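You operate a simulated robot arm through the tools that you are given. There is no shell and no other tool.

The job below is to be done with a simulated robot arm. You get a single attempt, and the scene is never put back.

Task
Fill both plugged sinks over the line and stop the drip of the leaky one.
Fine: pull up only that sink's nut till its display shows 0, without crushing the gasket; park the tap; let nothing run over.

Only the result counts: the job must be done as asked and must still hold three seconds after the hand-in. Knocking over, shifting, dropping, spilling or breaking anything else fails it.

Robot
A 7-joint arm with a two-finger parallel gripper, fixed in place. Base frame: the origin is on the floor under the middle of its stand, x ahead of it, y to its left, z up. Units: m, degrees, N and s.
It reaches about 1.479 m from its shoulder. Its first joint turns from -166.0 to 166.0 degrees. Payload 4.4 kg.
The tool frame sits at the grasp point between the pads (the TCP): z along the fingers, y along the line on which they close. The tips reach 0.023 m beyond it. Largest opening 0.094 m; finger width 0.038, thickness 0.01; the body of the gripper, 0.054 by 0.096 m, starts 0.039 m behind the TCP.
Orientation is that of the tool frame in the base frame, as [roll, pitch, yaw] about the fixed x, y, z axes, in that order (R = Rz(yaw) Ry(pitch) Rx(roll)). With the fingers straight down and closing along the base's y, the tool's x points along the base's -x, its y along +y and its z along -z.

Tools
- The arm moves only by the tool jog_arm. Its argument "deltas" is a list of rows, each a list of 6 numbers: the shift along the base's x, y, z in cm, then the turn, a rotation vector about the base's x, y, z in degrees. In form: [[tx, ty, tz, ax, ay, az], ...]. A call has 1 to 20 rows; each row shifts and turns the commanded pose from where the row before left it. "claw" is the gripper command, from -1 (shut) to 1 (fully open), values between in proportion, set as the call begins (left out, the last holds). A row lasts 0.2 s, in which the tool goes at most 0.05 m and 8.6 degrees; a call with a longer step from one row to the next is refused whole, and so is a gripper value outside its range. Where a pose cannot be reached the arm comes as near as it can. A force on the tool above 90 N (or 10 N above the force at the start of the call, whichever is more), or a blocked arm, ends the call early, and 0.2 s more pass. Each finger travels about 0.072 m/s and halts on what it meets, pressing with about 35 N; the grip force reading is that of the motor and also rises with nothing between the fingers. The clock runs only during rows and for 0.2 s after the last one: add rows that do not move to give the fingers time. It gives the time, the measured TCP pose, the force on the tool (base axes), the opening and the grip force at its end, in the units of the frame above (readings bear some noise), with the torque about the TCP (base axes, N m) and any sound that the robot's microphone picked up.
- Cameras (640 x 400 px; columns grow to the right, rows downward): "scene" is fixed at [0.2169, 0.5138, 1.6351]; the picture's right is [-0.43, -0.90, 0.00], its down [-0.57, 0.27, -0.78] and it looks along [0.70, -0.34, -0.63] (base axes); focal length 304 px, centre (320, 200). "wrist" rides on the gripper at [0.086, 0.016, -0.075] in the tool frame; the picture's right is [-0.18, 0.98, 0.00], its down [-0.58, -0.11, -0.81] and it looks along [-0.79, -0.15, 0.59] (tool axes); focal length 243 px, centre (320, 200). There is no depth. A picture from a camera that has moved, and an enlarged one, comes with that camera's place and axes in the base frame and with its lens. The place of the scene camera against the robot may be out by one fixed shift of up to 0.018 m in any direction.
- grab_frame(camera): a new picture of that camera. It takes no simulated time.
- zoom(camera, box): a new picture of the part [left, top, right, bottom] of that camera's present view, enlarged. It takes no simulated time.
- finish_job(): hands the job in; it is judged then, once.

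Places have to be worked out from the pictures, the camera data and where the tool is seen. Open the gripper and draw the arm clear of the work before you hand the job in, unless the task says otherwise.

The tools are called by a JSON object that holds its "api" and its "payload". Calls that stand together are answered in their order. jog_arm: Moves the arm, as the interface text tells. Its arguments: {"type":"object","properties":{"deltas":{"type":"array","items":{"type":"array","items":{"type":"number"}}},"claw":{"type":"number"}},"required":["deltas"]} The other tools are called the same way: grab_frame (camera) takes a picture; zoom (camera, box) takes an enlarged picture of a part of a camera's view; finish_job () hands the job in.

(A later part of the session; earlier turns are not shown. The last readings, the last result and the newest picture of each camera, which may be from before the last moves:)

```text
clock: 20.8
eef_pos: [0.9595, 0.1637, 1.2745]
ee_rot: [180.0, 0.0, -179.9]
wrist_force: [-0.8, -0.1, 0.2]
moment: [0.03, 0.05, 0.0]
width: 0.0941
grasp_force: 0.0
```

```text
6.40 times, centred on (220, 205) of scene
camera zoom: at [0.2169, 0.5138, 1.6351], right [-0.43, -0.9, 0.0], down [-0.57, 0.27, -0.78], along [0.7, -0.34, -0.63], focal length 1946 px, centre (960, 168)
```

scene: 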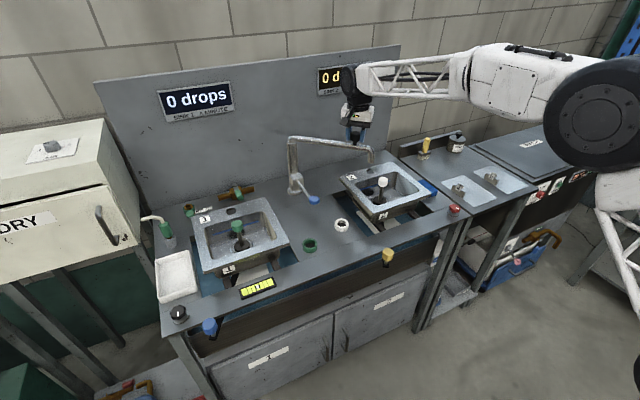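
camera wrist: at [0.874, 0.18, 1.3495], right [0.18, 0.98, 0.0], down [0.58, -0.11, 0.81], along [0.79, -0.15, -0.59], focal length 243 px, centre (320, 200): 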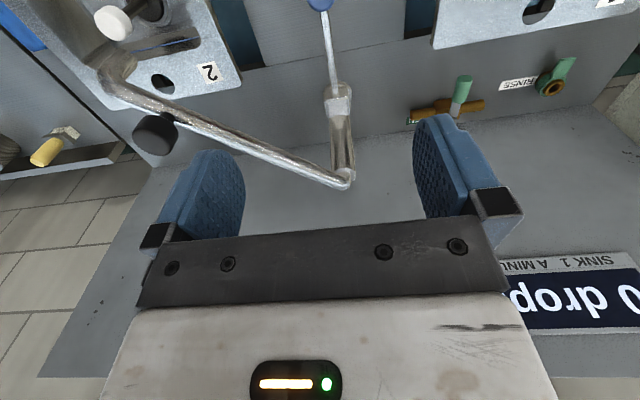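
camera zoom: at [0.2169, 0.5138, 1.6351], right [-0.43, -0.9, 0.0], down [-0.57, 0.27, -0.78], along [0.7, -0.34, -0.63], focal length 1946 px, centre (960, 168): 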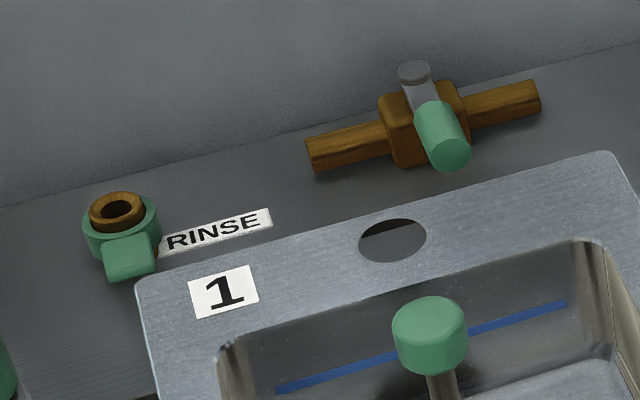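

The valve seems separate from the tap; I test the tap first. I descend over the lever knob, stopping above it to check alignment.

{"api": "jog_arm", "payload": {"deltas": [[0, 0, -3, 0, 0, 0], [0, 0, -4, 0, 0, 0], [0, 0, -4, 0, 0, 0], [0, 0, -4, 0, 0, 0], [0, 0, -4, 0, 0, 0], [0, 0, -2, 0, 0, 0], [0, 0, 0, 0, 0, 0]], "claw": 1}}

{"api": "grab_frame", "payload": {"camera": "wrist"}}

{"api": "zoom", "payload": {"camera": "scene", "box": [270, 100, 380, 220]}}

```text
clock: 22.4
eef_pos: [0.9582, 0.1652, 1.067]
ee_rot: [180.0, 0.0, -180.0]
wrist_force: [0.0, 0.2, -0.1]
moment: [0.0, -0.01, -0.01]
width: 0.0941
grasp_force: 0.0
```

```text
taken
camera wrist: at [0.8729, 0.1814, 1.1419], right [0.18, 0.98, 0.0], down [0.58, -0.11, 0.81], along [0.79, -0.15, -0.59], focal length 243 px, centre (320, 200)
```

wrist: 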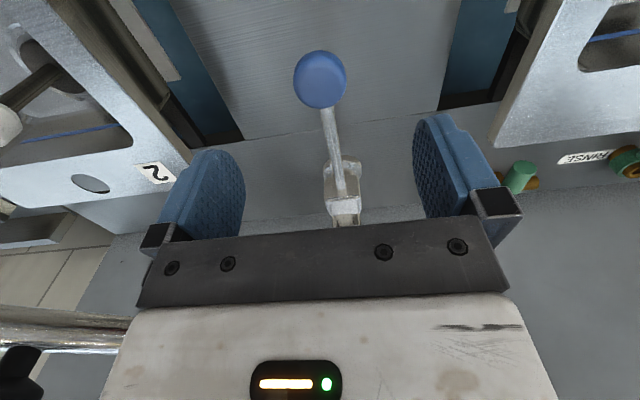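

```text
3.33 times, centred on (325, 160) of scene
camera zoom: at [0.2169, 0.5138, 1.6351], right [-0.43, -0.9, 0.0], down [-0.57, 0.27, -0.78], along [0.7, -0.34, -0.63], focal length 1013 px, centre (303, 333)
```

zoom: 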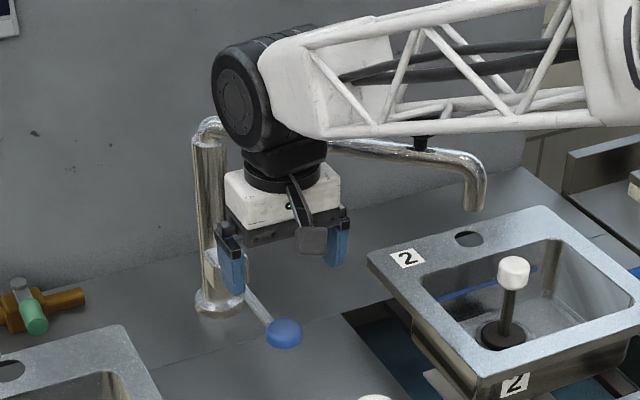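

The knob is right under the TCP at (0.9585, 0.166). I descend 9 cm to bring the pads around it.

{"api": "jog_arm", "payload": {"deltas": [[0, 0, -3, 0, 0, 0], [0, 0, -3, 0, 0, 0], [0, 0, -2, 0, 0, 0], [0, 0, -1, 0, 0, 0], [0, 0, 0, 0, 0, 0]], "claw": 1}}

{"api": "grab_frame", "payload": {"camera": "wrist"}}

{"api": "zoom", "payload": {"camera": "scene", "box": [270, 100, 380, 220]}}

```text
clock: 23.6
eef_pos: [0.9588, 0.1639, 0.9769]
ee_rot: [180.0, 0.0, -180.0]
wrist_force: [-0.9, -0.1, -0.4]
moment: [0.01, 0.03, -0.02]
width: 0.0942
grasp_force: 0.1
```

```text
taken
camera wrist: at [0.8727, 0.1795, 1.0511], right [0.18, 0.98, 0.0], down [0.58, -0.11, 0.81], along [0.79, -0.15, -0.59], focal length 243 px, centre (320, 200)
```

wrist: 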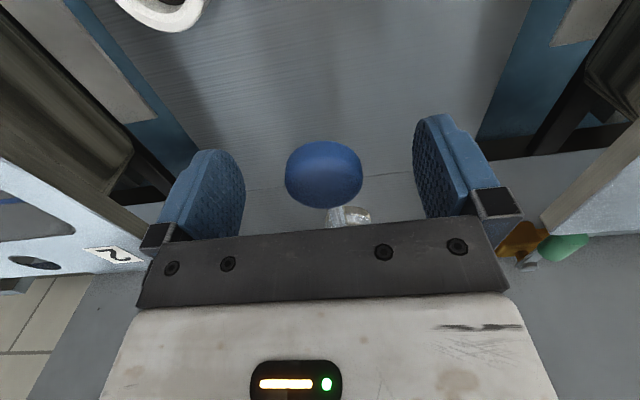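

```text
3.33 times, centred on (325, 160) of scene
camera zoom: at [0.2169, 0.5138, 1.6351], right [-0.43, -0.9, 0.0], down [-0.57, 0.27, -0.78], along [0.7, -0.34, -0.63], focal length 1013 px, centre (303, 333)
```

zoom: 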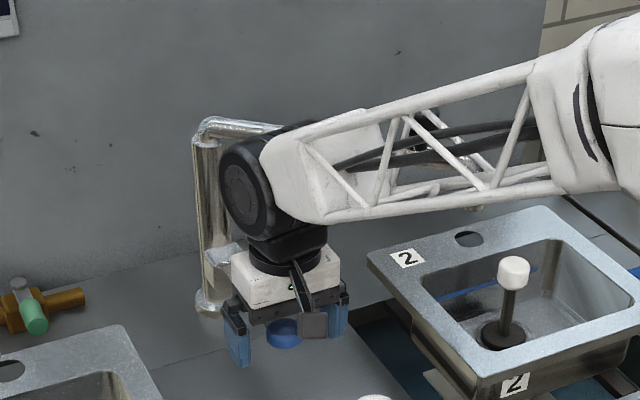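

The knob sits between the pads (knob y≈0.166, z≈0.973). I shift 0.15 cm in y and close.

{"api": "jog_arm", "payload": {"deltas": [[0, 0.15, -0.2, 0, 0, 0], [0, 0, 0, 0, 0, 0], [0, 0, 0, 0, 0, 0], [0, 0, 0, 0, 0, 0], [0, 0, 0, 0, 0, 0]], "claw": -1}}

{"api": "grab_frame", "payload": {"camera": "wrist"}}

```text
clock: 24.8
eef_pos: [0.9585, 0.1654, 0.9749]
ee_rot: [180.0, 0.0, 180.0]
wrist_force: [1.1, 0.9, -0.6]
moment: [0.31, 0.01, -0.02]
width: 0.0372
grasp_force: 44.8
```

```text
taken
camera wrist: at [0.8725, 0.181, 1.0489], right [0.18, 0.98, 0.0], down [0.58, -0.11, 0.81], along [0.79, -0.15, -0.59], focal length 243 px, centre (320, 200)
```

wrist: 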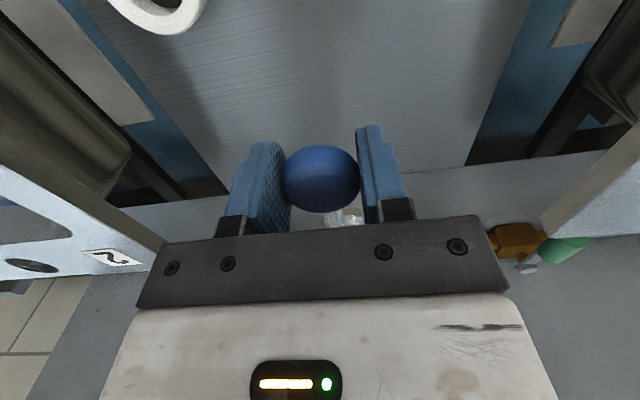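

Gripped. I test lifting the lever by 3 mm and read the force.

{"api": "jog_arm", "payload": {"deltas": [[0, 0, 0.3, 0, 0, 0], [0, 0, 0, 0, 0, 0]]}}

```text
clock: 25.4
eef_pos: [0.9576, 0.1649, 0.9757]
ee_rot: [179.9, -0.2, 180.0]
wrist_force: [6.7, 0.1, -25.0]
moment: [0.31, 1.04, 0.06]
width: 0.0372
grasp_force: 45.0
```

{"api": "jog_arm", "payload": {"deltas": [[0, 0, 0.2, 0, 0, 0], [0, 0, 0, 0, 0, 0]]}}

{"api": "zoom", "payload": {"camera": "scene", "box": [270, 140, 380, 240]}}

```text
clock: 26.0
eef_pos: [0.9594, 0.1651, 0.9785]
ee_rot: [180.0, -0.1, 180.0]
wrist_force: [-5.5, -4.4, -40.9]
moment: [0.32, 0.14, -0.01]
width: 0.0379
grasp_force: 44.8
```

```text
4.00 times, centred on (325, 190) of scene
camera zoom: at [0.2169, 0.5138, 1.6351], right [-0.43, -0.9, 0.0], down [-0.57, 0.27, -0.78], along [0.7, -0.34, -0.63], focal length 1216 px, centre (300, 240)
```

zoom: 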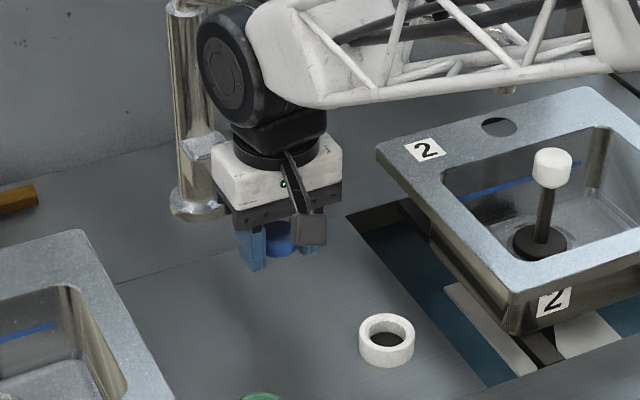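

41 N at 3.6 mm of lift suggests lifting may not be the lever's motion. I go back down and test a sideways nudge instead.

{"api": "jog_arm", "payload": {"deltas": [[0, 0, -0.5, 0, 0, 0], [0, 0, 0, 0, 0, 0]]}}

{"api": "jog_arm", "payload": {"deltas": [[0, -0.3, 0, 0, 0, 0], [0, 0, 0, 0, 0, 0]]}}

```text
clock: 26.6
eef_pos: [0.9579, 0.1644, 0.9776]
ee_rot: [180.0, 0.1, 179.9]
wrist_force: [-42.0, -12.6, -2.6]
moment: [-0.38, 0.19, -0.09]
width: 0.0378
grasp_force: 45.1
```

```text
clock: 27.2
eef_pos: [0.9589, 0.165, 0.9762]
ee_rot: [179.9, 0.2, -179.9]
wrist_force: [-18.8, 35.4, 3.8]
moment: [-0.06, -0.2, 0.09]
width: 0.0373
grasp_force: 44.8
```

{"api": "jog_arm", "payload": {"deltas": [[0, 0.3, 0, 0, 0, 0], [0, 0, 0, 0, 0, 0]]}}

{"api": "jog_arm", "payload": {"deltas": [[0, 0.3, 0, 0, 0, 0], [0, 0, 0, 0, 0, 0]]}}

```text
clock: 27.8
eef_pos: [0.9592, 0.1651, 0.9776]
ee_rot: [179.9, 0.1, 180.0]
wrist_force: [-3.9, 8.7, 11.2]
moment: [0.4, -1.29, -0.05]
width: 0.0374
grasp_force: 44.9
```

```text
clock: 28.4
eef_pos: [0.959, 0.1665, 0.9756]
ee_rot: [-180.0, -0.1, 180.0]
wrist_force: [-5.4, -49.1, 10.0]
moment: [-0.07, -1.12, -0.21]
width: 0.0375
grasp_force: 45.3
```

Both sideways directions resist, so the hinge must move up/down. I return to centre and lift further in small steps.

{"api": "jog_arm", "payload": {"deltas": [[0, -0.3, 0, 0, 0, 0], [0, 0, 0.3, 0, 0, 0], [0, 0, 0, 0, 0, 0]]}}

{"api": "jog_arm", "payload": {"deltas": [[0.05, 0, 0.3, 0, 0, 0], [0, 0, 0, 0, 0, 0]]}}

{"api": "jog_arm", "payload": {"deltas": [[0.05, 0, 0.3, 0, 0, 0], [0, 0, 0, 0, 0, 0]]}}

```text
clock: 29.2
eef_pos: [0.9599, 0.1656, 0.9774]
ee_rot: [180.0, 0.0, 180.0]
wrist_force: [23.4, -30.2, -10.3]
moment: [0.21, 0.99, 0.19]
width: 0.0374
grasp_force: 44.9
```

```text
clock: 29.8
eef_pos: [0.9591, 0.1653, 0.9786]
ee_rot: [180.0, -0.2, -179.9]
wrist_force: [15.8, -20.7, -34.5]
moment: [0.41, 0.55, 0.12]
width: 0.0371
grasp_force: 44.6
```

```text
clock: 30.4
eef_pos: [0.9596, 0.1644, 0.9808]
ee_rot: [180.0, -0.1, 179.9]
wrist_force: [-12.3, -17.3, -40.0]
moment: [0.35, 0.18, -0.07]
width: 0.0378
grasp_force: 45.2
```

The force stays at about 40 N while z rises – either the lever moves with friction or the pads slip. I look closely.

{"api": "grab_frame", "payload": {"camera": "wrist"}}

{"api": "zoom", "payload": {"camera": "scene", "box": [290, 160, 350, 215]}}

```text
taken
camera wrist: at [0.8736, 0.1811, 1.0562], right [0.18, 0.98, 0.0], down [0.58, -0.11, 0.8], along [0.79, -0.15, -0.59], focal length 243 px, centre (320, 200)
```

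wrist: 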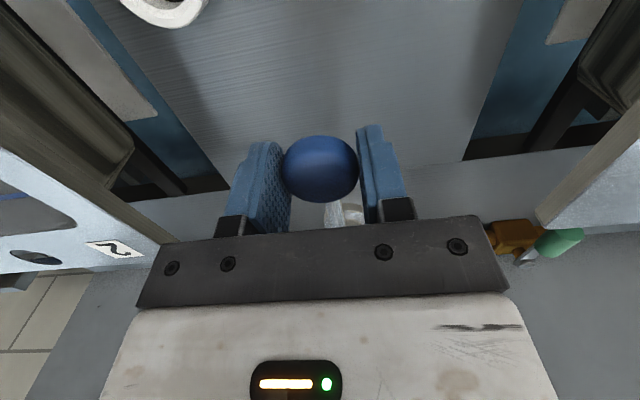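

```text
7.27 times, centred on (320, 188) of scene
camera zoom: at [0.2169, 0.5138, 1.6351], right [-0.43, -0.9, 0.0], down [-0.57, 0.27, -0.78], along [0.7, -0.34, -0.63], focal length 2211 px, centre (320, 291)
```

zoom: 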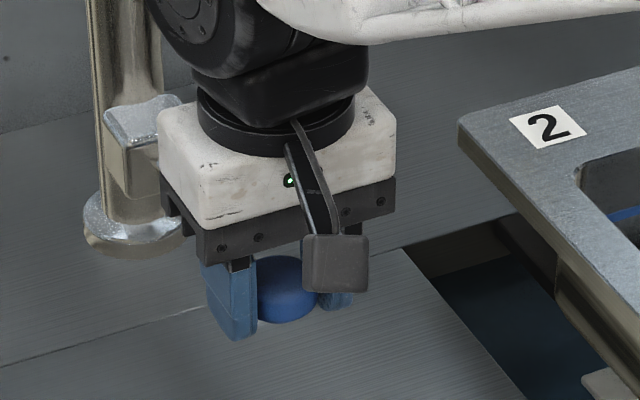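

The knob dropped within the pads, so lifting only makes the pads slip. I test pushing down instead.

{"api": "jog_arm", "payload": {"deltas": [[-0.05, 0, -0.4, 0, 0, 0], [-0.05, 0, -0.4, 0, 0, 0], [0, 0, 0, 0, 0, 0]]}}

{"api": "jog_arm", "payload": {"deltas": [[0, 0, -0.4, 0, 0, 0], [0, 0, 0, 0, 0, 0]]}}

{"api": "jog_arm", "payload": {"deltas": [[0, 0, -0.4, 0, 0, 0], [0, 0, 0, 0, 0, 0]]}}

{"api": "grab_frame", "payload": {"camera": "wrist"}}

```text
clock: 31.2
eef_pos: [0.9605, 0.1655, 0.977]
ee_rot: [-180.0, 0.2, 179.9]
wrist_force: [-22.4, -13.9, 11.5]
moment: [-0.45, -0.92, -0.02]
width: 0.0374
grasp_force: 44.9
```

```text
clock: 31.8
eef_pos: [0.9601, 0.1652, 0.9719]
ee_rot: [180.0, 0.2, -180.0]
wrist_force: [4.6, -12.5, 9.8]
moment: [-0.42, -1.32, 0.07]
width: 0.0377
grasp_force: 45.5
```

```text
clock: 32.4
eef_pos: [0.959, 0.1651, 0.9665]
ee_rot: [180.0, 0.1, 179.9]
wrist_force: [4.3, -22.3, 8.8]
moment: [0.2, -1.13, -0.1]
width: 0.0372
grasp_force: 45.2
```

```text
taken
camera wrist: at [0.8735, 0.1811, 1.0417], right [0.18, 0.98, 0.0], down [0.58, -0.11, 0.81], along [0.79, -0.15, -0.59], focal length 243 px, centre (320, 200)
```

wrist: 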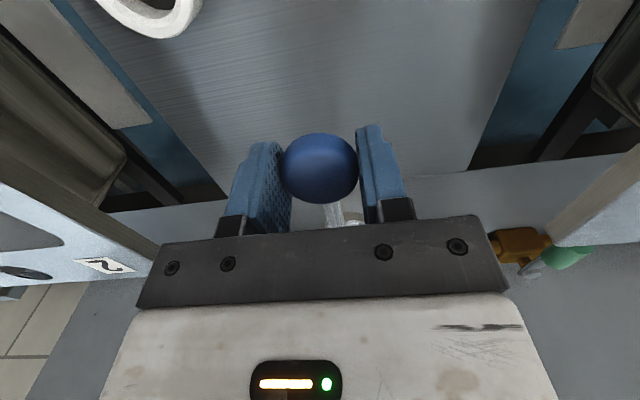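

Pushing down moves the lever easily (~10 N) with the knob following. I check whether water is running yet.

{"api": "grab_frame", "payload": {"camera": "scene"}}

{"api": "zoom", "payload": {"camera": "scene", "box": [330, 110, 450, 230]}}

```text
taken
```

scene: 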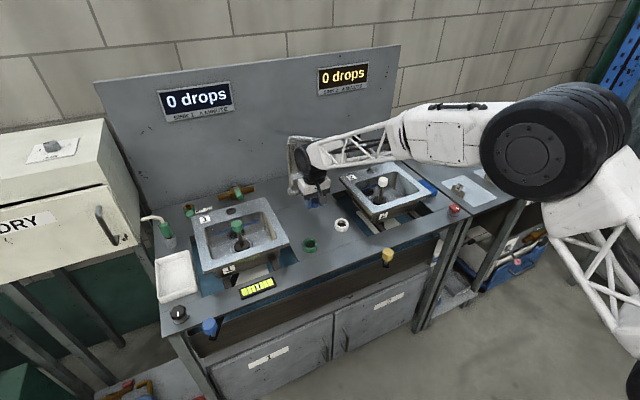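

```text
3.33 times, centred on (390, 170) of scene
camera zoom: at [0.2169, 0.5138, 1.6351], right [-0.43, -0.9, 0.0], down [-0.57, 0.27, -0.78], along [0.7, -0.34, -0.63], focal length 1013 px, centre (87, 300)
```

zoom: 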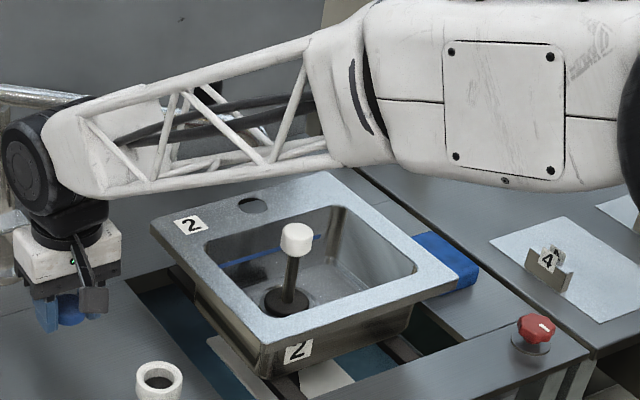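

No stream yet. I push the lever further down in small steps and watch for flow.

{"api": "jog_arm", "payload": {"deltas": [[0, 0.05, -0.4, 0, 0, 0], [0, 0.05, -0.4, 0, 0, 0], [0, 0, 0, 0, 0, 0]]}}

{"api": "zoom", "payload": {"camera": "scene", "box": [330, 110, 450, 230]}}

{"api": "grab_frame", "payload": {"camera": "wrist"}}

```text
clock: 33.2
eef_pos: [0.9589, 0.1658, 0.959]
ee_rot: [180.0, -0.1, 179.9]
wrist_force: [-4.4, -50.4, 8.2]
moment: [-0.09, -0.81, -0.03]
width: 0.0376
grasp_force: 44.5
```

```text
3.33 times, centred on (390, 170) of scene
camera zoom: at [0.2169, 0.5138, 1.6351], right [-0.43, -0.9, 0.0], down [-0.57, 0.27, -0.78], along [0.7, -0.34, -0.63], focal length 1013 px, centre (87, 300)
```

zoom: 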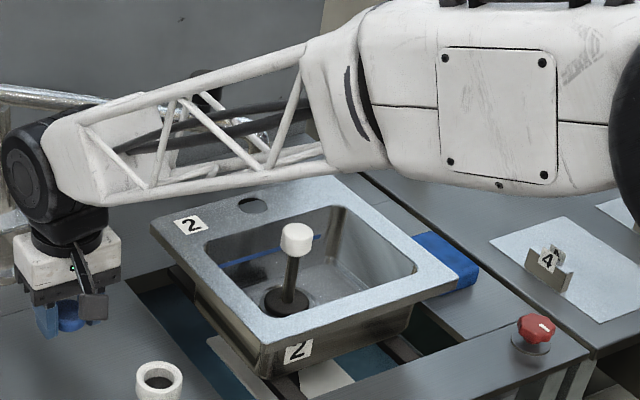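

```text
taken
camera wrist: at [0.8735, 0.1813, 1.0337], right [0.18, 0.98, 0.0], down [0.58, -0.11, 0.81], along [0.79, -0.15, -0.59], focal length 243 px, centre (320, 200)
```

wrist: 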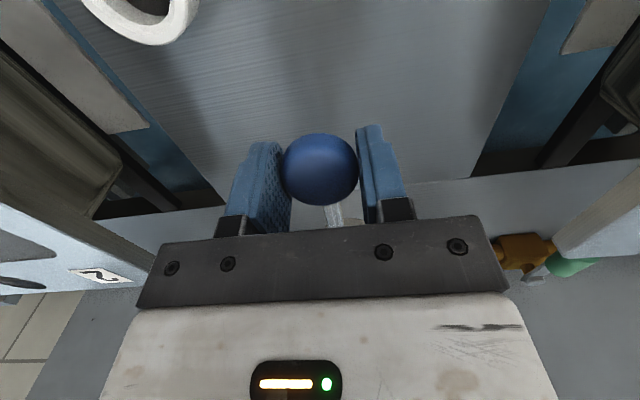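

The sideways load grew to 50 N, so I shift back 0.25 cm in y and continue down.

{"api": "jog_arm", "payload": {"deltas": [[0, -0.2, -0.3, 0, 0, 0], [0, 0, -0.4, 0, 0, 0], [0, 0, 0, 0, 0, 0]]}}

{"api": "zoom", "payload": {"camera": "scene", "box": [330, 110, 450, 230]}}

```text
clock: 34.0
eef_pos: [0.96, 0.1651, 0.9523]
ee_rot: [-180.0, 0.0, -179.9]
wrist_force: [-4.0, -28.5, 10.2]
moment: [-0.54, -1.01, 0.02]
width: 0.0375
grasp_force: 44.9
```

```text
3.33 times, centred on (390, 170) of scene
camera zoom: at [0.2169, 0.5138, 1.6351], right [-0.43, -0.9, 0.0], down [-0.57, 0.27, -0.78], along [0.7, -0.34, -0.63], focal length 1013 px, centre (87, 300)
```

zoom: 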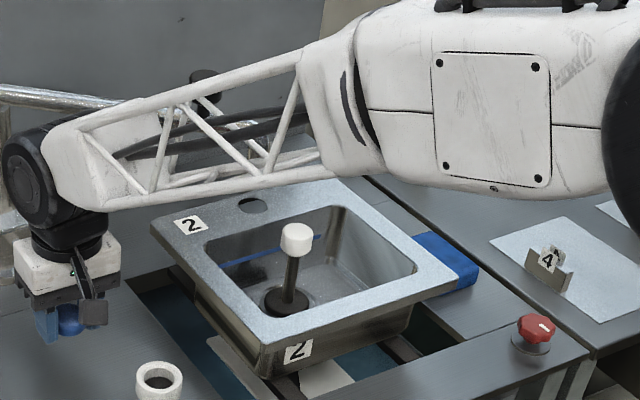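

{"api": "jog_arm", "payload": {"deltas": [[0, -0.1, -0.4, 0, 0, 0], [0, 0, -0.4, 0, 0, 0], [0, 0, -0.4, 0, 0, 0], [0, 0, 0, 0, 0, 0]]}}

{"api": "zoom", "payload": {"camera": "scene", "box": [330, 110, 450, 230]}}

{"api": "grab_frame", "payload": {"camera": "wrist"}}

```text
clock: 35.0
eef_pos: [0.9603, 0.1673, 0.941]
ee_rot: [-179.9, 0.1, 180.0]
wrist_force: [38.5, 25.9, 11.9]
moment: [-0.1, -0.63, -0.26]
width: 0.0376
grasp_force: 45.2
```

```text
3.33 times, centred on (390, 170) of scene
camera zoom: at [0.2169, 0.5138, 1.6351], right [-0.43, -0.9, 0.0], down [-0.57, 0.27, -0.78], along [0.7, -0.34, -0.63], focal length 1013 px, centre (87, 300)
```

zoom: 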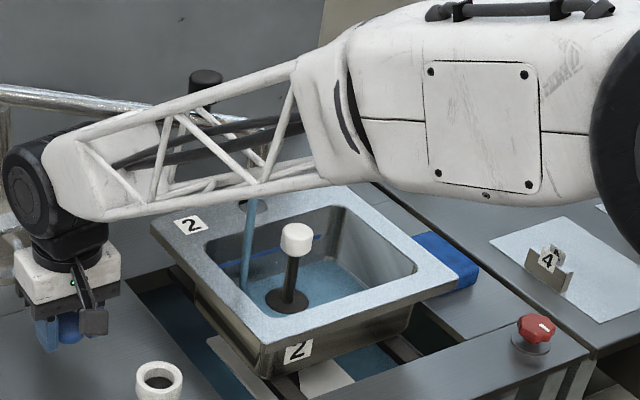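

```text
taken
camera wrist: at [0.874, 0.1808, 1.0151], right [0.18, 0.98, 0.0], down [0.58, -0.11, 0.81], along [0.79, -0.15, -0.59], focal length 243 px, centre (320, 200)
```

wrist: 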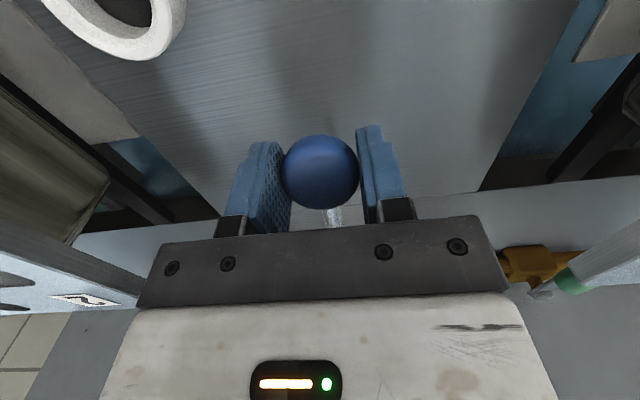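

Water is flowing into sink 2. I hold the lever there for a short moment and check the fill speed.

{"api": "jog_arm", "payload": {"deltas": [[0, 0, 0, 0, 0, 0], [0, 0, 0, 0, 0, 0]]}}

{"api": "zoom", "payload": {"camera": "scene", "box": [345, 155, 435, 230]}}

```text
clock: 35.6
eef_pos: [0.9588, 0.1645, 0.941]
ee_rot: [-179.9, 0.0, 180.0]
wrist_force: [39.9, 46.3, 11.5]
moment: [0.08, -0.43, -0.43]
width: 0.0374
grasp_force: 45.5
```

```text
5.33 times, centred on (390, 192) of scene
camera zoom: at [0.2169, 0.5138, 1.6351], right [-0.43, -0.9, 0.0], down [-0.57, 0.27, -0.78], along [0.7, -0.34, -0.63], focal length 1621 px, centre (-53, 240)
```

zoom: 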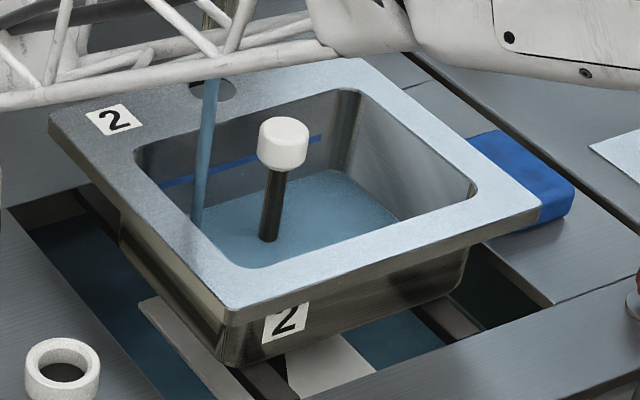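

The level rises about 1 cm per half second and is still ~3 cm below the blue line. I continue while easing the side loads slightly.

{"api": "jog_arm", "payload": {"deltas": [[0.1, 0.1, 0, 0, 0, 0], [0, 0, 0, 0, 0, 0]]}}

{"api": "zoom", "payload": {"camera": "scene", "box": [345, 155, 435, 230]}}

```text
clock: 36.2
eef_pos: [0.9585, 0.1651, 0.9407]
ee_rot: [-180.0, -0.1, 180.0]
wrist_force: [13.0, 45.8, 14.4]
moment: [0.77, -1.3, 0.04]
width: 0.0374
grasp_force: 45.0
```

```text
5.33 times, centred on (390, 192) of scene
camera zoom: at [0.2169, 0.5138, 1.6351], right [-0.43, -0.9, 0.0], down [-0.57, 0.27, -0.78], along [0.7, -0.34, -0.63], focal length 1621 px, centre (-53, 240)
```

zoom: 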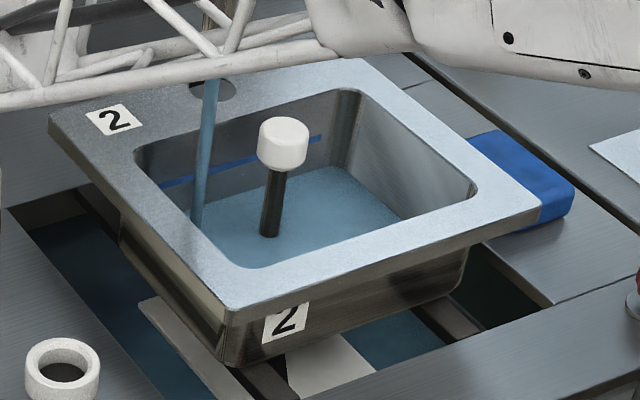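

The rise is about 0.3 cm per 0.6 s. I wait about 1.2 s more and check.

{"api": "jog_arm", "payload": {"deltas": [[0, 0.1, 0, 0, 0, 0], [0, 0, 0, 0, 0, 0], [0, 0, 0, 0, 0, 0], [0, 0, 0, 0, 0, 0], [0, 0, 0, 0, 0, 0]]}}

{"api": "zoom", "payload": {"camera": "scene", "box": [345, 155, 435, 230]}}

{"api": "zoom", "payload": {"camera": "scene", "box": [140, 50, 400, 130]}}

```text
clock: 37.4
eef_pos: [0.9605, 0.1656, 0.9404]
ee_rot: [-180.0, -0.1, 179.9]
wrist_force: [-8.0, 14.5, 2.1]
moment: [0.46, -0.11, 0.12]
width: 0.0372
grasp_force: 44.8
```

```text
5.33 times, centred on (390, 192) of scene
camera zoom: at [0.2169, 0.5138, 1.6351], right [-0.43, -0.9, 0.0], down [-0.57, 0.27, -0.78], along [0.7, -0.34, -0.63], focal length 1621 px, centre (-53, 240)
```

zoom: 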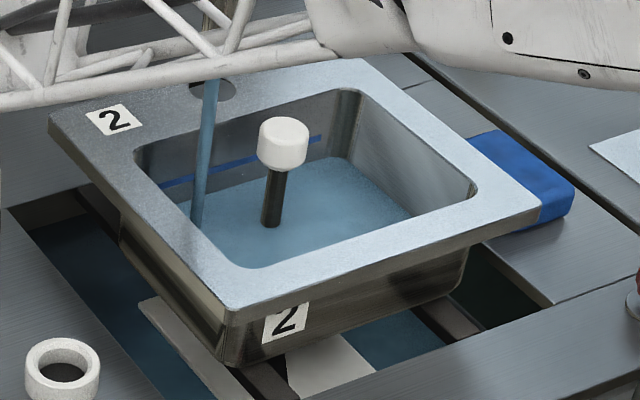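

```text
2.46 times, centred on (270, 90) of scene
camera zoom: at [0.2169, 0.5138, 1.6351], right [-0.43, -0.9, 0.0], down [-0.57, 0.27, -0.78], along [0.7, -0.34, -0.63], focal length 748 px, centre (443, 471)
```

zoom: 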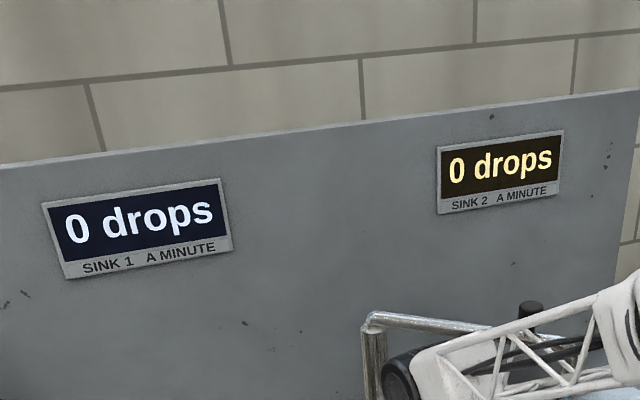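

Rising roughly 0.75 cm/s; the line is about 2 cm above. I wait 2 s more.

{"api": "jog_arm", "payload": {"deltas": [[0, 0, 0, 0, 0, 0], [0, 0, 0, 0, 0, 0], [0, 0, 0, 0, 0, 0], [0, 0, 0, 0, 0, 0], [0, 0, 0, 0, 0, 0], [0, 0, 0, 0, 0, 0], [0, 0, 0, 0, 0, 0], [0, 0, 0, 0, 0, 0], [0, 0, 0, 0, 0, 0]]}}

{"api": "zoom", "payload": {"camera": "scene", "box": [345, 155, 435, 230]}}

```text
clock: 39.4
eef_pos: [0.9592, 0.1646, 0.9407]
ee_rot: [180.0, -0.2, 179.9]
wrist_force: [-29.6, -7.2, -7.3]
moment: [0.23, 1.17, 0.04]
width: 0.0372
grasp_force: 45.2
```

```text
5.33 times, centred on (390, 192) of scene
camera zoom: at [0.2169, 0.5138, 1.6351], right [-0.43, -0.9, 0.0], down [-0.57, 0.27, -0.78], along [0.7, -0.34, -0.63], focal length 1621 px, centre (-53, 240)
```

zoom: 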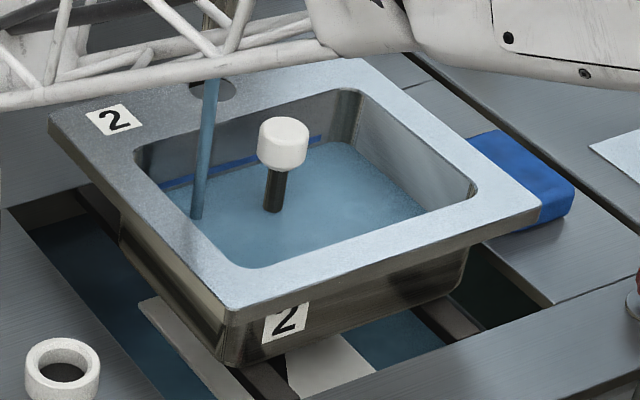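

The water is just below the line. I wait about 1.6 s more to get clearly above it.

{"api": "jog_arm", "payload": {"deltas": [[0, 0, 0, 0, 0, 0], [0, 0, 0, 0, 0, 0], [0, 0, 0, 0, 0, 0], [0, 0, 0, 0, 0, 0], [0, 0, 0, 0, 0, 0], [0, 0, 0, 0, 0, 0], [0, 0, 0, 0, 0, 0]]}}

{"api": "zoom", "payload": {"camera": "scene", "box": [345, 155, 435, 230]}}

```text
clock: 41.0
eef_pos: [0.96, 0.165, 0.9406]
ee_rot: [179.9, 0.0, 180.0]
wrist_force: [-38.2, -15.7, -5.5]
moment: [0.24, 0.71, -0.08]
width: 0.0374
grasp_force: 44.9
```

```text
5.33 times, centred on (390, 192) of scene
camera zoom: at [0.2169, 0.5138, 1.6351], right [-0.43, -0.9, 0.0], down [-0.57, 0.27, -0.78], along [0.7, -0.34, -0.63], focal length 1621 px, centre (-53, 240)
```

zoom: 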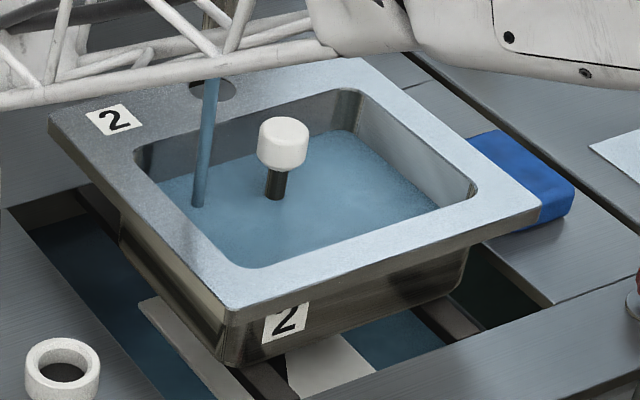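

The line is now covered. I close the tap by lifting the lever back up (about 4 cm, a little past so it seats on its stop).

{"api": "jog_arm", "payload": {"deltas": [[-0.1, 0, 0.9, 0, 0, 0], [0, 0, 1, 0, 0, 0], [0, 0, 1, 0, 0, 0], [0, 0, 0.8, 0, 0, 0], [0, 0, 0.3, 0, 0, 0]]}}

{"api": "zoom", "payload": {"camera": "scene", "box": [345, 155, 435, 230]}}

{"api": "grab_frame", "payload": {"camera": "wrist"}}

```text
clock: 42.2
eef_pos: [0.9594, 0.1646, 0.9796]
ee_rot: [180.0, 0.1, -180.0]
wrist_force: [37.3, -3.4, -19.9]
moment: [-0.36, -0.37, 0.03]
width: 0.0377
grasp_force: 44.4
```

```text
5.33 times, centred on (390, 192) of scene
camera zoom: at [0.2169, 0.5138, 1.6351], right [-0.43, -0.9, 0.0], down [-0.57, 0.27, -0.78], along [0.7, -0.34, -0.63], focal length 1621 px, centre (-53, 240)
```

zoom: 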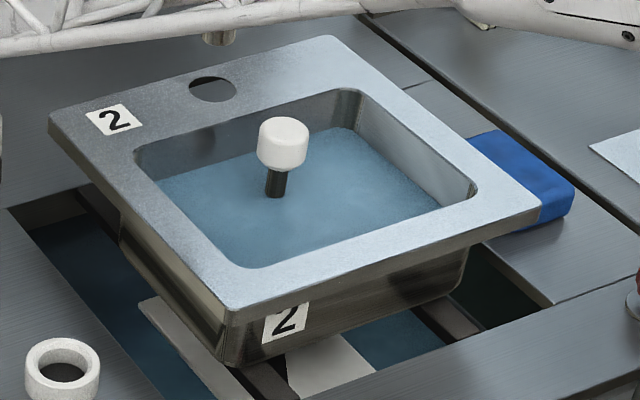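

```text
taken
camera wrist: at [0.8742, 0.181, 1.0541], right [0.18, 0.98, 0.0], down [0.58, -0.11, 0.81], along [0.79, -0.15, -0.59], focal length 243 px, centre (320, 200)
```

wrist: 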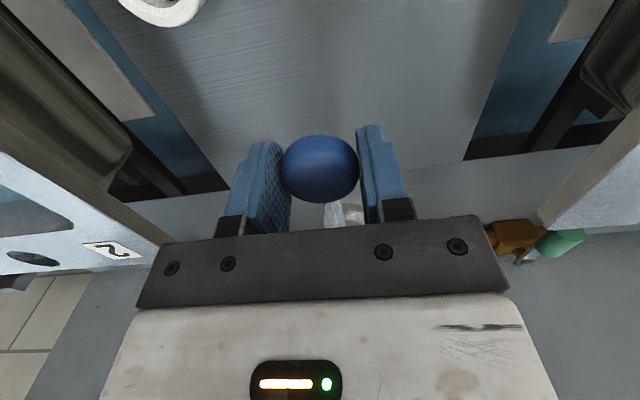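

The flow has stopped and the line in sink 2 is submerged. I check the displays and the spout for residual dripping.

{"api": "zoom", "payload": {"camera": "scene", "box": [140, 50, 400, 130]}}

{"api": "zoom", "payload": {"camera": "scene", "box": [330, 110, 450, 230]}}

```text
2.46 times, centred on (270, 90) of scene
camera zoom: at [0.2169, 0.5138, 1.6351], right [-0.43, -0.9, 0.0], down [-0.57, 0.27, -0.78], along [0.7, -0.34, -0.63], focal length 748 px, centre (443, 471)
```

zoom: 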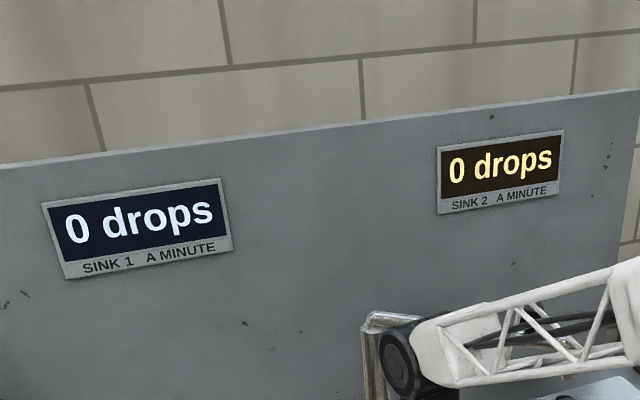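

```text
3.33 times, centred on (390, 170) of scene
camera zoom: at [0.2169, 0.5138, 1.6351], right [-0.43, -0.9, 0.0], down [-0.57, 0.27, -0.78], along [0.7, -0.34, -0.63], focal length 1013 px, centre (87, 300)
```

zoom: 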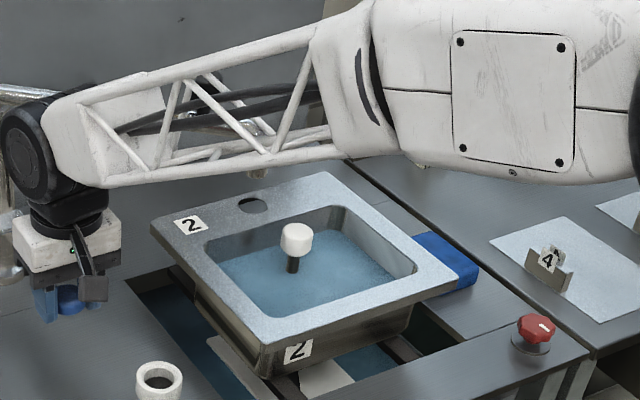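

Both displays read 0, so sink 2 is not dripping visibly so far. I release the lever, rise, and go above the spout knob with the fingers turned (+48°) to close across the spout.

{"api": "jog_arm", "payload": {"deltas": [[0, 0, 0, 0, 0, 0], [0, 0, 0, 0, 0, 0], [0, 0, 0, 0, 0, 0], [0, 0, 3, 0, 0, 0], [0, 0, 4, 0, 0, 0], [0, 0, 4, 0, 0, 0], [0, 0, 4.5, 0, 0, 0], [0, 0, 4.5, 0, 0, 0], [0, 0, 4.5, 0, 0, 0], [0, 0, 4, 0, 0, 0], [0.45, -2.1, 0, 0, 0, 6], [0.45, -2.1, 0, 0, 0, 6], [0.45, -2.1, 0, 0, 0, 6], [0.45, -2.1, 0, 0, 0, 6], [0.45, -2.1, 0, 0, 0, 6], [0.45, -2.1, 0, 0, 0, 6], [0.45, -2.2, 0, 0, 0, 6], [0.45, -2.2, 0, 0, 0, 6], [0, 0, 0, 0, 0, 0]], "claw": 1}}

{"api": "grab_frame", "payload": {"camera": "wrist"}}

{"api": "grab_frame", "payload": {"camera": "scene"}}

```text
clock: 46.2
eef_pos: [0.9936, -0.0042, 1.2636]
ee_rot: [-180.0, 0.1, -132.0]
wrist_force: [0.0, 0.5, -0.1]
moment: [0.0, 0.02, -0.02]
width: 0.094
grasp_force: 0.1
```

```text
taken
camera wrist: at [0.9245, -0.0585, 1.3379], right [-0.61, 0.79, 0.0], down [0.47, 0.36, 0.81], along [0.64, 0.49, -0.59], focal length 243 px, centre (320, 200)
```

wrist: 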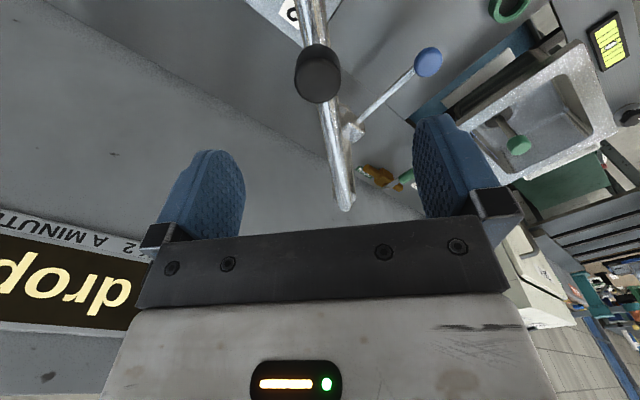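

```text
taken
```

scene: 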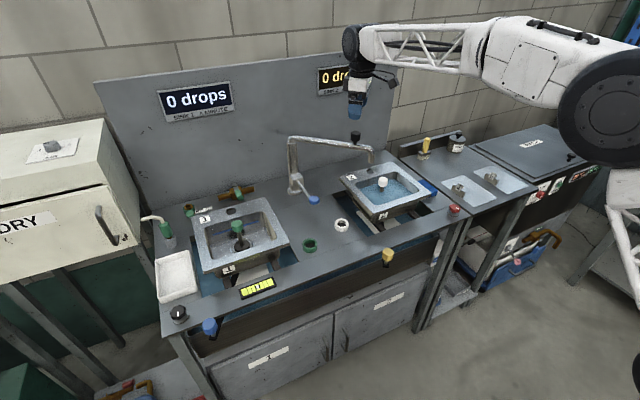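

The knob is at about (0.996, -0.005), right under the TCP. I descend to z=1.166 and close on it.

{"api": "jog_arm", "payload": {"deltas": [[0.1, -0.05, -3, 0, 0, 0], [0, 0, -3, 0, 0, 0], [0, 0, -2.2, 0, 0, 0], [0, 0, -1.5, 0, 0, 0], [0, 0, 0, 0, 0, 0]], "claw": 1}}

{"api": "grab_frame", "payload": {"camera": "wrist"}}

{"api": "zoom", "payload": {"camera": "scene", "box": [320, 70, 420, 170]}}

```text
clock: 47.4
eef_pos: [0.9949, -0.004, 1.1674]
ee_rot: [179.9, 0.0, -132.0]
wrist_force: [-0.9, 0.0, 0.2]
moment: [0.02, 0.0, 0.03]
width: 0.094
grasp_force: 0.1
```

```text
taken
camera wrist: at [0.9261, -0.0581, 1.2417], right [-0.61, 0.79, 0.0], down [0.47, 0.36, 0.81], along [0.64, 0.49, -0.59], focal length 243 px, centre (320, 200)
```

wrist: 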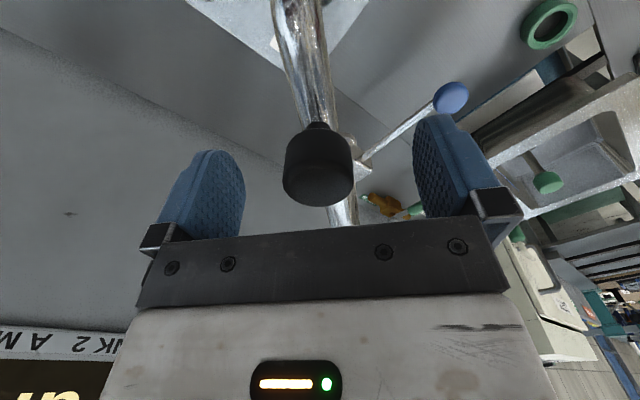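

```text
4.00 times, centred on (370, 120) of scene
camera zoom: at [0.2169, 0.5138, 1.6351], right [-0.43, -0.9, 0.0], down [-0.57, 0.27, -0.78], along [0.7, -0.34, -0.63], focal length 1216 px, centre (120, 520)
```

zoom: 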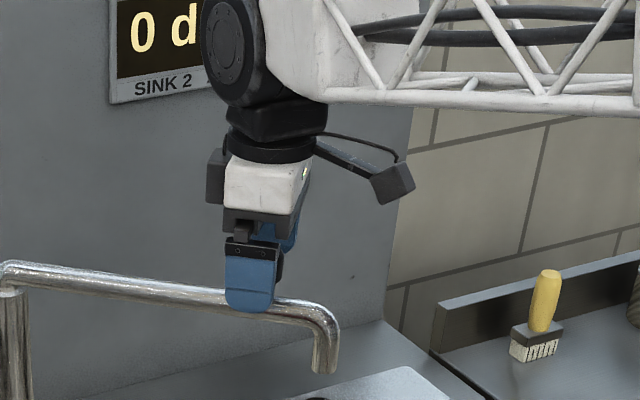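

Aligned. I close on the knob and make the first half of the sweep (42° → 90°) about the column.

{"api": "jog_arm", "payload": {"deltas": [[0, 0, 0, 0, 0, 0], [0, 0, 0, 0, 0, 0], [0, 0, 0, 0, 0, 0], [0, 0, 0, 0, 0, 0]], "claw": -1}}

{"api": "jog_arm", "payload": {"deltas": [[-1.16235, 1.12247, 0, 0, 0, -4], [-1.08122, 1.20081, 0, 0, 0, -4], [-0.99482, 1.27331, 0, 0, 0, -4], [-0.90357, 1.3396, 0, 0, 0, -4], [-0.80793, 1.39937, 0, 0, 0, -4], [-0.70834, 1.45231, 0, 0, 0, -4], [-0.60531, 1.49819, 0, 0, 0, -4], [-0.49933, 1.53677, 0, 0, 0, -4], [-0.39091, 1.56786, 0, 0, 0, -4], [-0.28059, 1.5913, 0, 0, 0, -4], [-0.1689, 1.607, 0, 0, 0, -4], [-0.05639, 1.61487, 0, 0, 0, -4]]}}

{"api": "grab_frame", "payload": {"camera": "scene"}}

```text
clock: 48.4
eef_pos: [0.9955, -0.0047, 1.1676]
ee_rot: [179.9, 0.1, -131.9]
wrist_force: [0.0, -1.0, -0.5]
moment: [0.23, 0.36, 0.11]
width: 0.0337
grasp_force: 45.2
```

```text
clock: 51.0
eef_pos: [0.9186, 0.1665, 1.1709]
ee_rot: [-180.0, 0.2, 179.9]
wrist_force: [33.6, -1.6, -15.0]
moment: [-0.38, -0.26, -0.06]
width: 0.0338
grasp_force: 44.8
```

```text
taken
```

scene: 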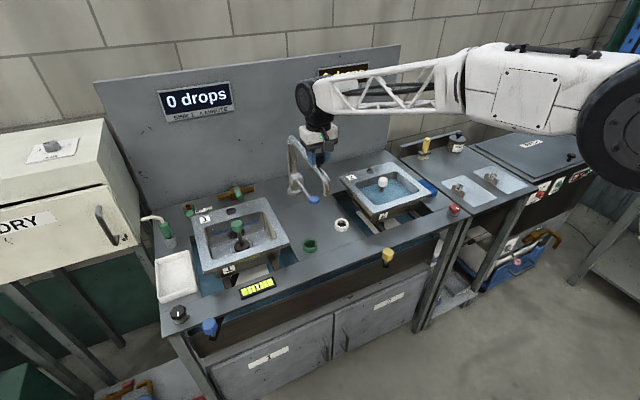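

Half way with modest radial load; I continue 90° → 138° with a slight inward correction.

{"api": "jog_arm", "payload": {"deltas": [[0.15, 1.61487, 0, 0, 0, -4], [0.1689, 1.607, 0, 0, 0, -4], [0.28059, 1.5913, 0, 0, 0, -4], [0.39091, 1.56786, 0, 0, 0, -4], [0.49933, 1.53677, 0, 0, 0, -4], [0.60531, 1.49819, 0, 0, 0, -4], [0.70834, 1.45231, 0, 0, 0, -4], [0.80793, 1.39937, 0, 0, 0, -4], [0.90357, 1.3396, 0, 0, 0, -4], [0.99482, 1.27331, 0, 0, 0, -4], [1.08122, 1.20081, 0, 0, 0, -4], [1.16235, 1.12247, 0, 0, 0, -4], [0, 0, 0, 0, 0, 0]]}}

{"api": "grab_frame", "payload": {"camera": "scene"}}

{"api": "grab_frame", "payload": {"camera": "wrist"}}

{"api": "zoom", "payload": {"camera": "scene", "box": [190, 100, 330, 280]}}

```text
clock: 53.6
eef_pos: [0.9909, 0.3312, 1.1684]
ee_rot: [-179.4, 0.0, 132.8]
wrist_force: [-67.2, -37.1, 4.7]
moment: [-0.22, -0.03, -0.37]
width: 0.0338
grasp_force: 45.4
stopped in row 12: the force on the tool passed its limit at 100 N (the readings are from after the stop); the commanded pose is now the measured one
```

```text
taken
```

scene: 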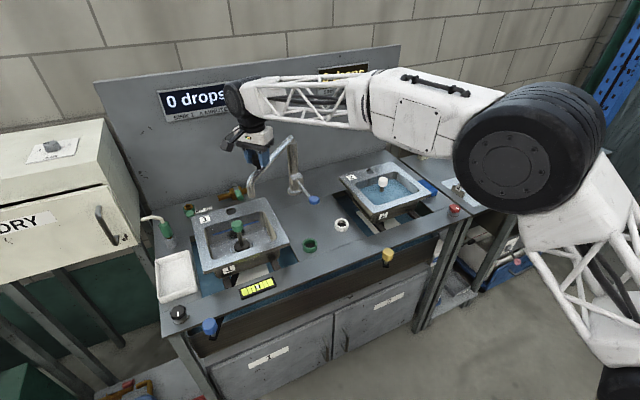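

```text
taken
camera wrist: at [0.945, 0.4059, 1.2429], right [0.85, 0.53, -0.01], down [0.32, -0.5, 0.81], along [0.42, -0.69, -0.59], focal length 243 px, centre (320, 200)
```

wrist: 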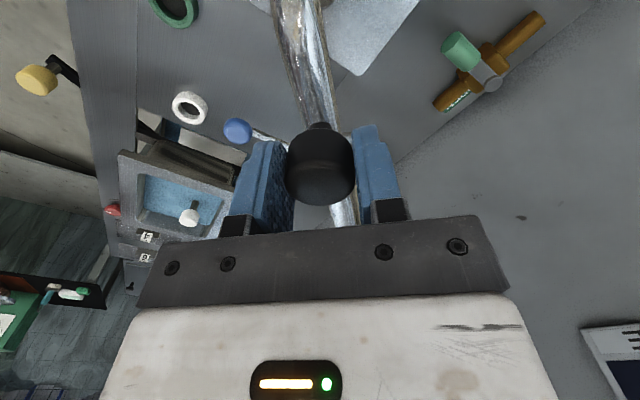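

```text
2.22 times, centred on (260, 190) of scene
camera zoom: at [0.2169, 0.5138, 1.6351], right [-0.43, -0.9, 0.0], down [-0.57, 0.27, -0.78], along [0.7, -0.34, -0.63], focal length 676 px, centre (453, 222)
```

zoom: 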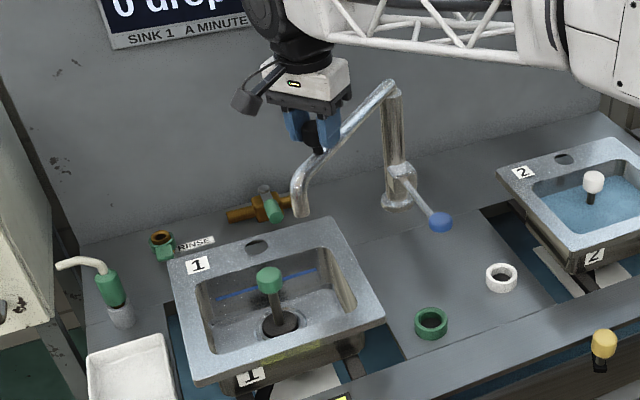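

The spout stopped at ~136° (an end stop), with its tip at about (0.949, 0.376), well within sink 1's basin. I back off a couple of mm to release the tangential load.

{"api": "jog_arm", "payload": {"deltas": [[-0.2, -0.15, 0, 0, 0, 0], [0, 0, 0, 0, 0, 0]]}}

```text
clock: 54.2
eef_pos: [0.9893, 0.3303, 1.1681]
ee_rot: [-179.6, -0.1, 132.8]
wrist_force: [-18.4, -24.3, 6.9]
moment: [0.45, -0.22, 0.1]
width: 0.0337
grasp_force: 45.5
```

Load reduced. I release the spout knob, rise, return the yaw, and go back above the lever.

{"api": "jog_arm", "payload": {"deltas": [[0, 0, 0, 0, 0, 0], [0, 0, 0, 0, 0, 0], [0, 0, 0, 0, 0, 0], [0, 0, 2, 0, 0, 0], [0, 0, 4, 0, 0, 0], [0, 0, 4, 0, 0, 0], [-0.385, -2.06, 0, 0, 0, 5.9], [-0.385, -2.06, 0, 0, 0, 5.9], [-0.385, -2.06, 0, 0, 0, 5.9], [-0.385, -2.06, 0, 0, 0, 5.9], [-0.385, -2.06, 0, 0, 0, 5.9], [-0.385, -2.06, 0, 0, 0, 5.9], [-0.385, -2.06, 0, 0, 0, 5.9], [-0.385, -2.06, 0, 0, 0, 5.9], [0, 0, -4, 0, 0, 0], [0, 0, -4, 0, 0, 0], [0, 0, -4, 0, 0, 0], [0, 0, -4, 0, 0, 0], [0, 0, -4, 0, 0, 0], [0, 0, 0, 0, 0, 0]], "claw": 1}}

{"api": "grab_frame", "payload": {"camera": "wrist"}}

{"api": "grab_frame", "payload": {"camera": "scene"}}

```text
clock: 58.4
eef_pos: [0.9601, 0.1656, 1.0665]
ee_rot: [-179.7, -0.2, -180.0]
wrist_force: [0.0, 0.2, -0.9]
moment: [-0.03, 0.01, -0.04]
width: 0.0938
grasp_force: 0.0
```

```text
taken
camera wrist: at [0.874, 0.1815, 1.1414], right [0.18, 0.98, -0.01], down [0.58, -0.1, 0.81], along [0.79, -0.15, -0.59], focal length 243 px, centre (320, 200)
```

wrist: 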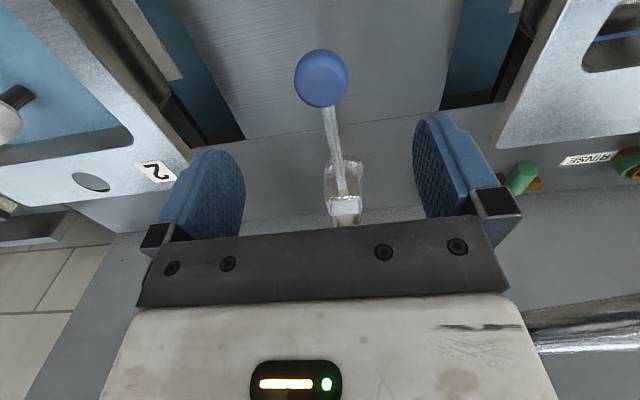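

```text
taken
```

scene: 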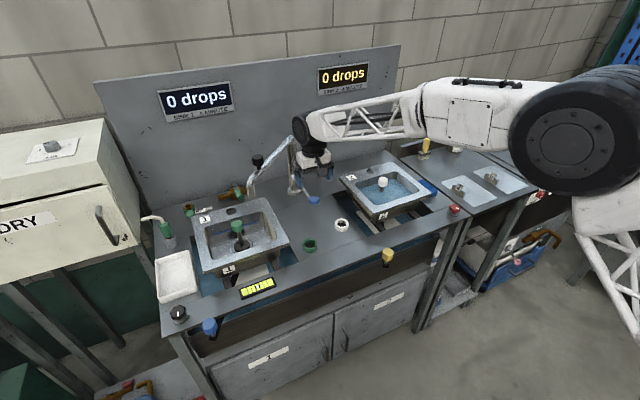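

The lever is aligned under the open gripper. I descend and grip it again.

{"api": "jog_arm", "payload": {"deltas": [[-0.1, 0, -3, 0, 0, 0], [0, 0, -3, 0, 0, 0], [0, 0, -2.2, 0, 0, 0], [0, 0, -1.1, 0, 0, 0], [0, 0, 0, 0, 0, 0]], "claw": 1}}

{"api": "jog_arm", "payload": {"deltas": [[0, 0, 0, 0, 0, 0], [0, 0, 0, 0, 0, 0], [0, 0, 0, 0, 0, 0], [0, 0, 0, 0, 0, 0]], "claw": -1}}

{"api": "grab_frame", "payload": {"camera": "wrist"}}

{"api": "zoom", "payload": {"camera": "scene", "box": [180, 150, 320, 280]}}

```text
clock: 59.6
eef_pos: [0.9588, 0.1649, 0.9748]
ee_rot: [-179.6, -0.2, 180.0]
wrist_force: [0.7, -0.7, 0.4]
moment: [0.01, 0.03, 0.0]
width: 0.0941
grasp_force: 0.0
```

```text
clock: 60.6
eef_pos: [0.9588, 0.1656, 0.9743]
ee_rot: [-179.6, -0.1, 179.9]
wrist_force: [-4.4, -20.6, 1.1]
moment: [0.28, -0.05, -0.02]
width: 0.0374
grasp_force: 45.1
```

```text
taken
camera wrist: at [0.8733, 0.1817, 1.0485], right [0.18, 0.98, -0.01], down [0.58, -0.1, 0.81], along [0.79, -0.15, -0.59], focal length 243 px, centre (320, 200)
```

wrist: 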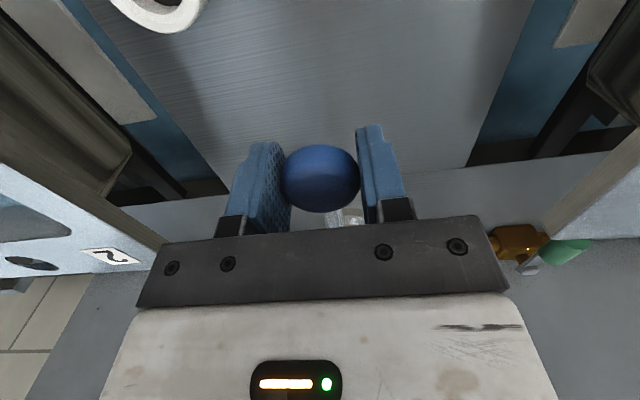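

```text
3.08 times, centred on (250, 215) of scene
camera zoom: at [0.2169, 0.5138, 1.6351], right [-0.43, -0.9, 0.0], down [-0.57, 0.27, -0.78], along [0.7, -0.34, -0.63], focal length 935 px, centre (535, 154)
```

zoom: 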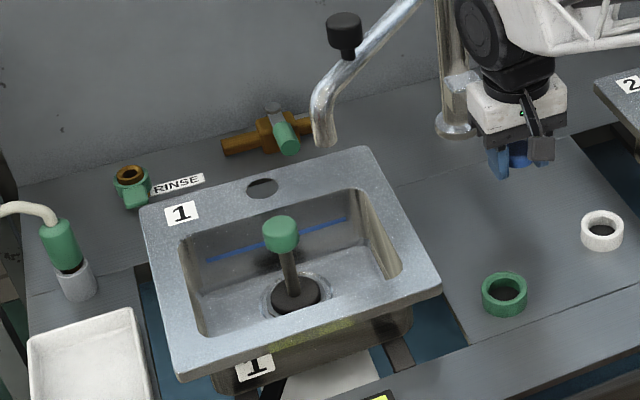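

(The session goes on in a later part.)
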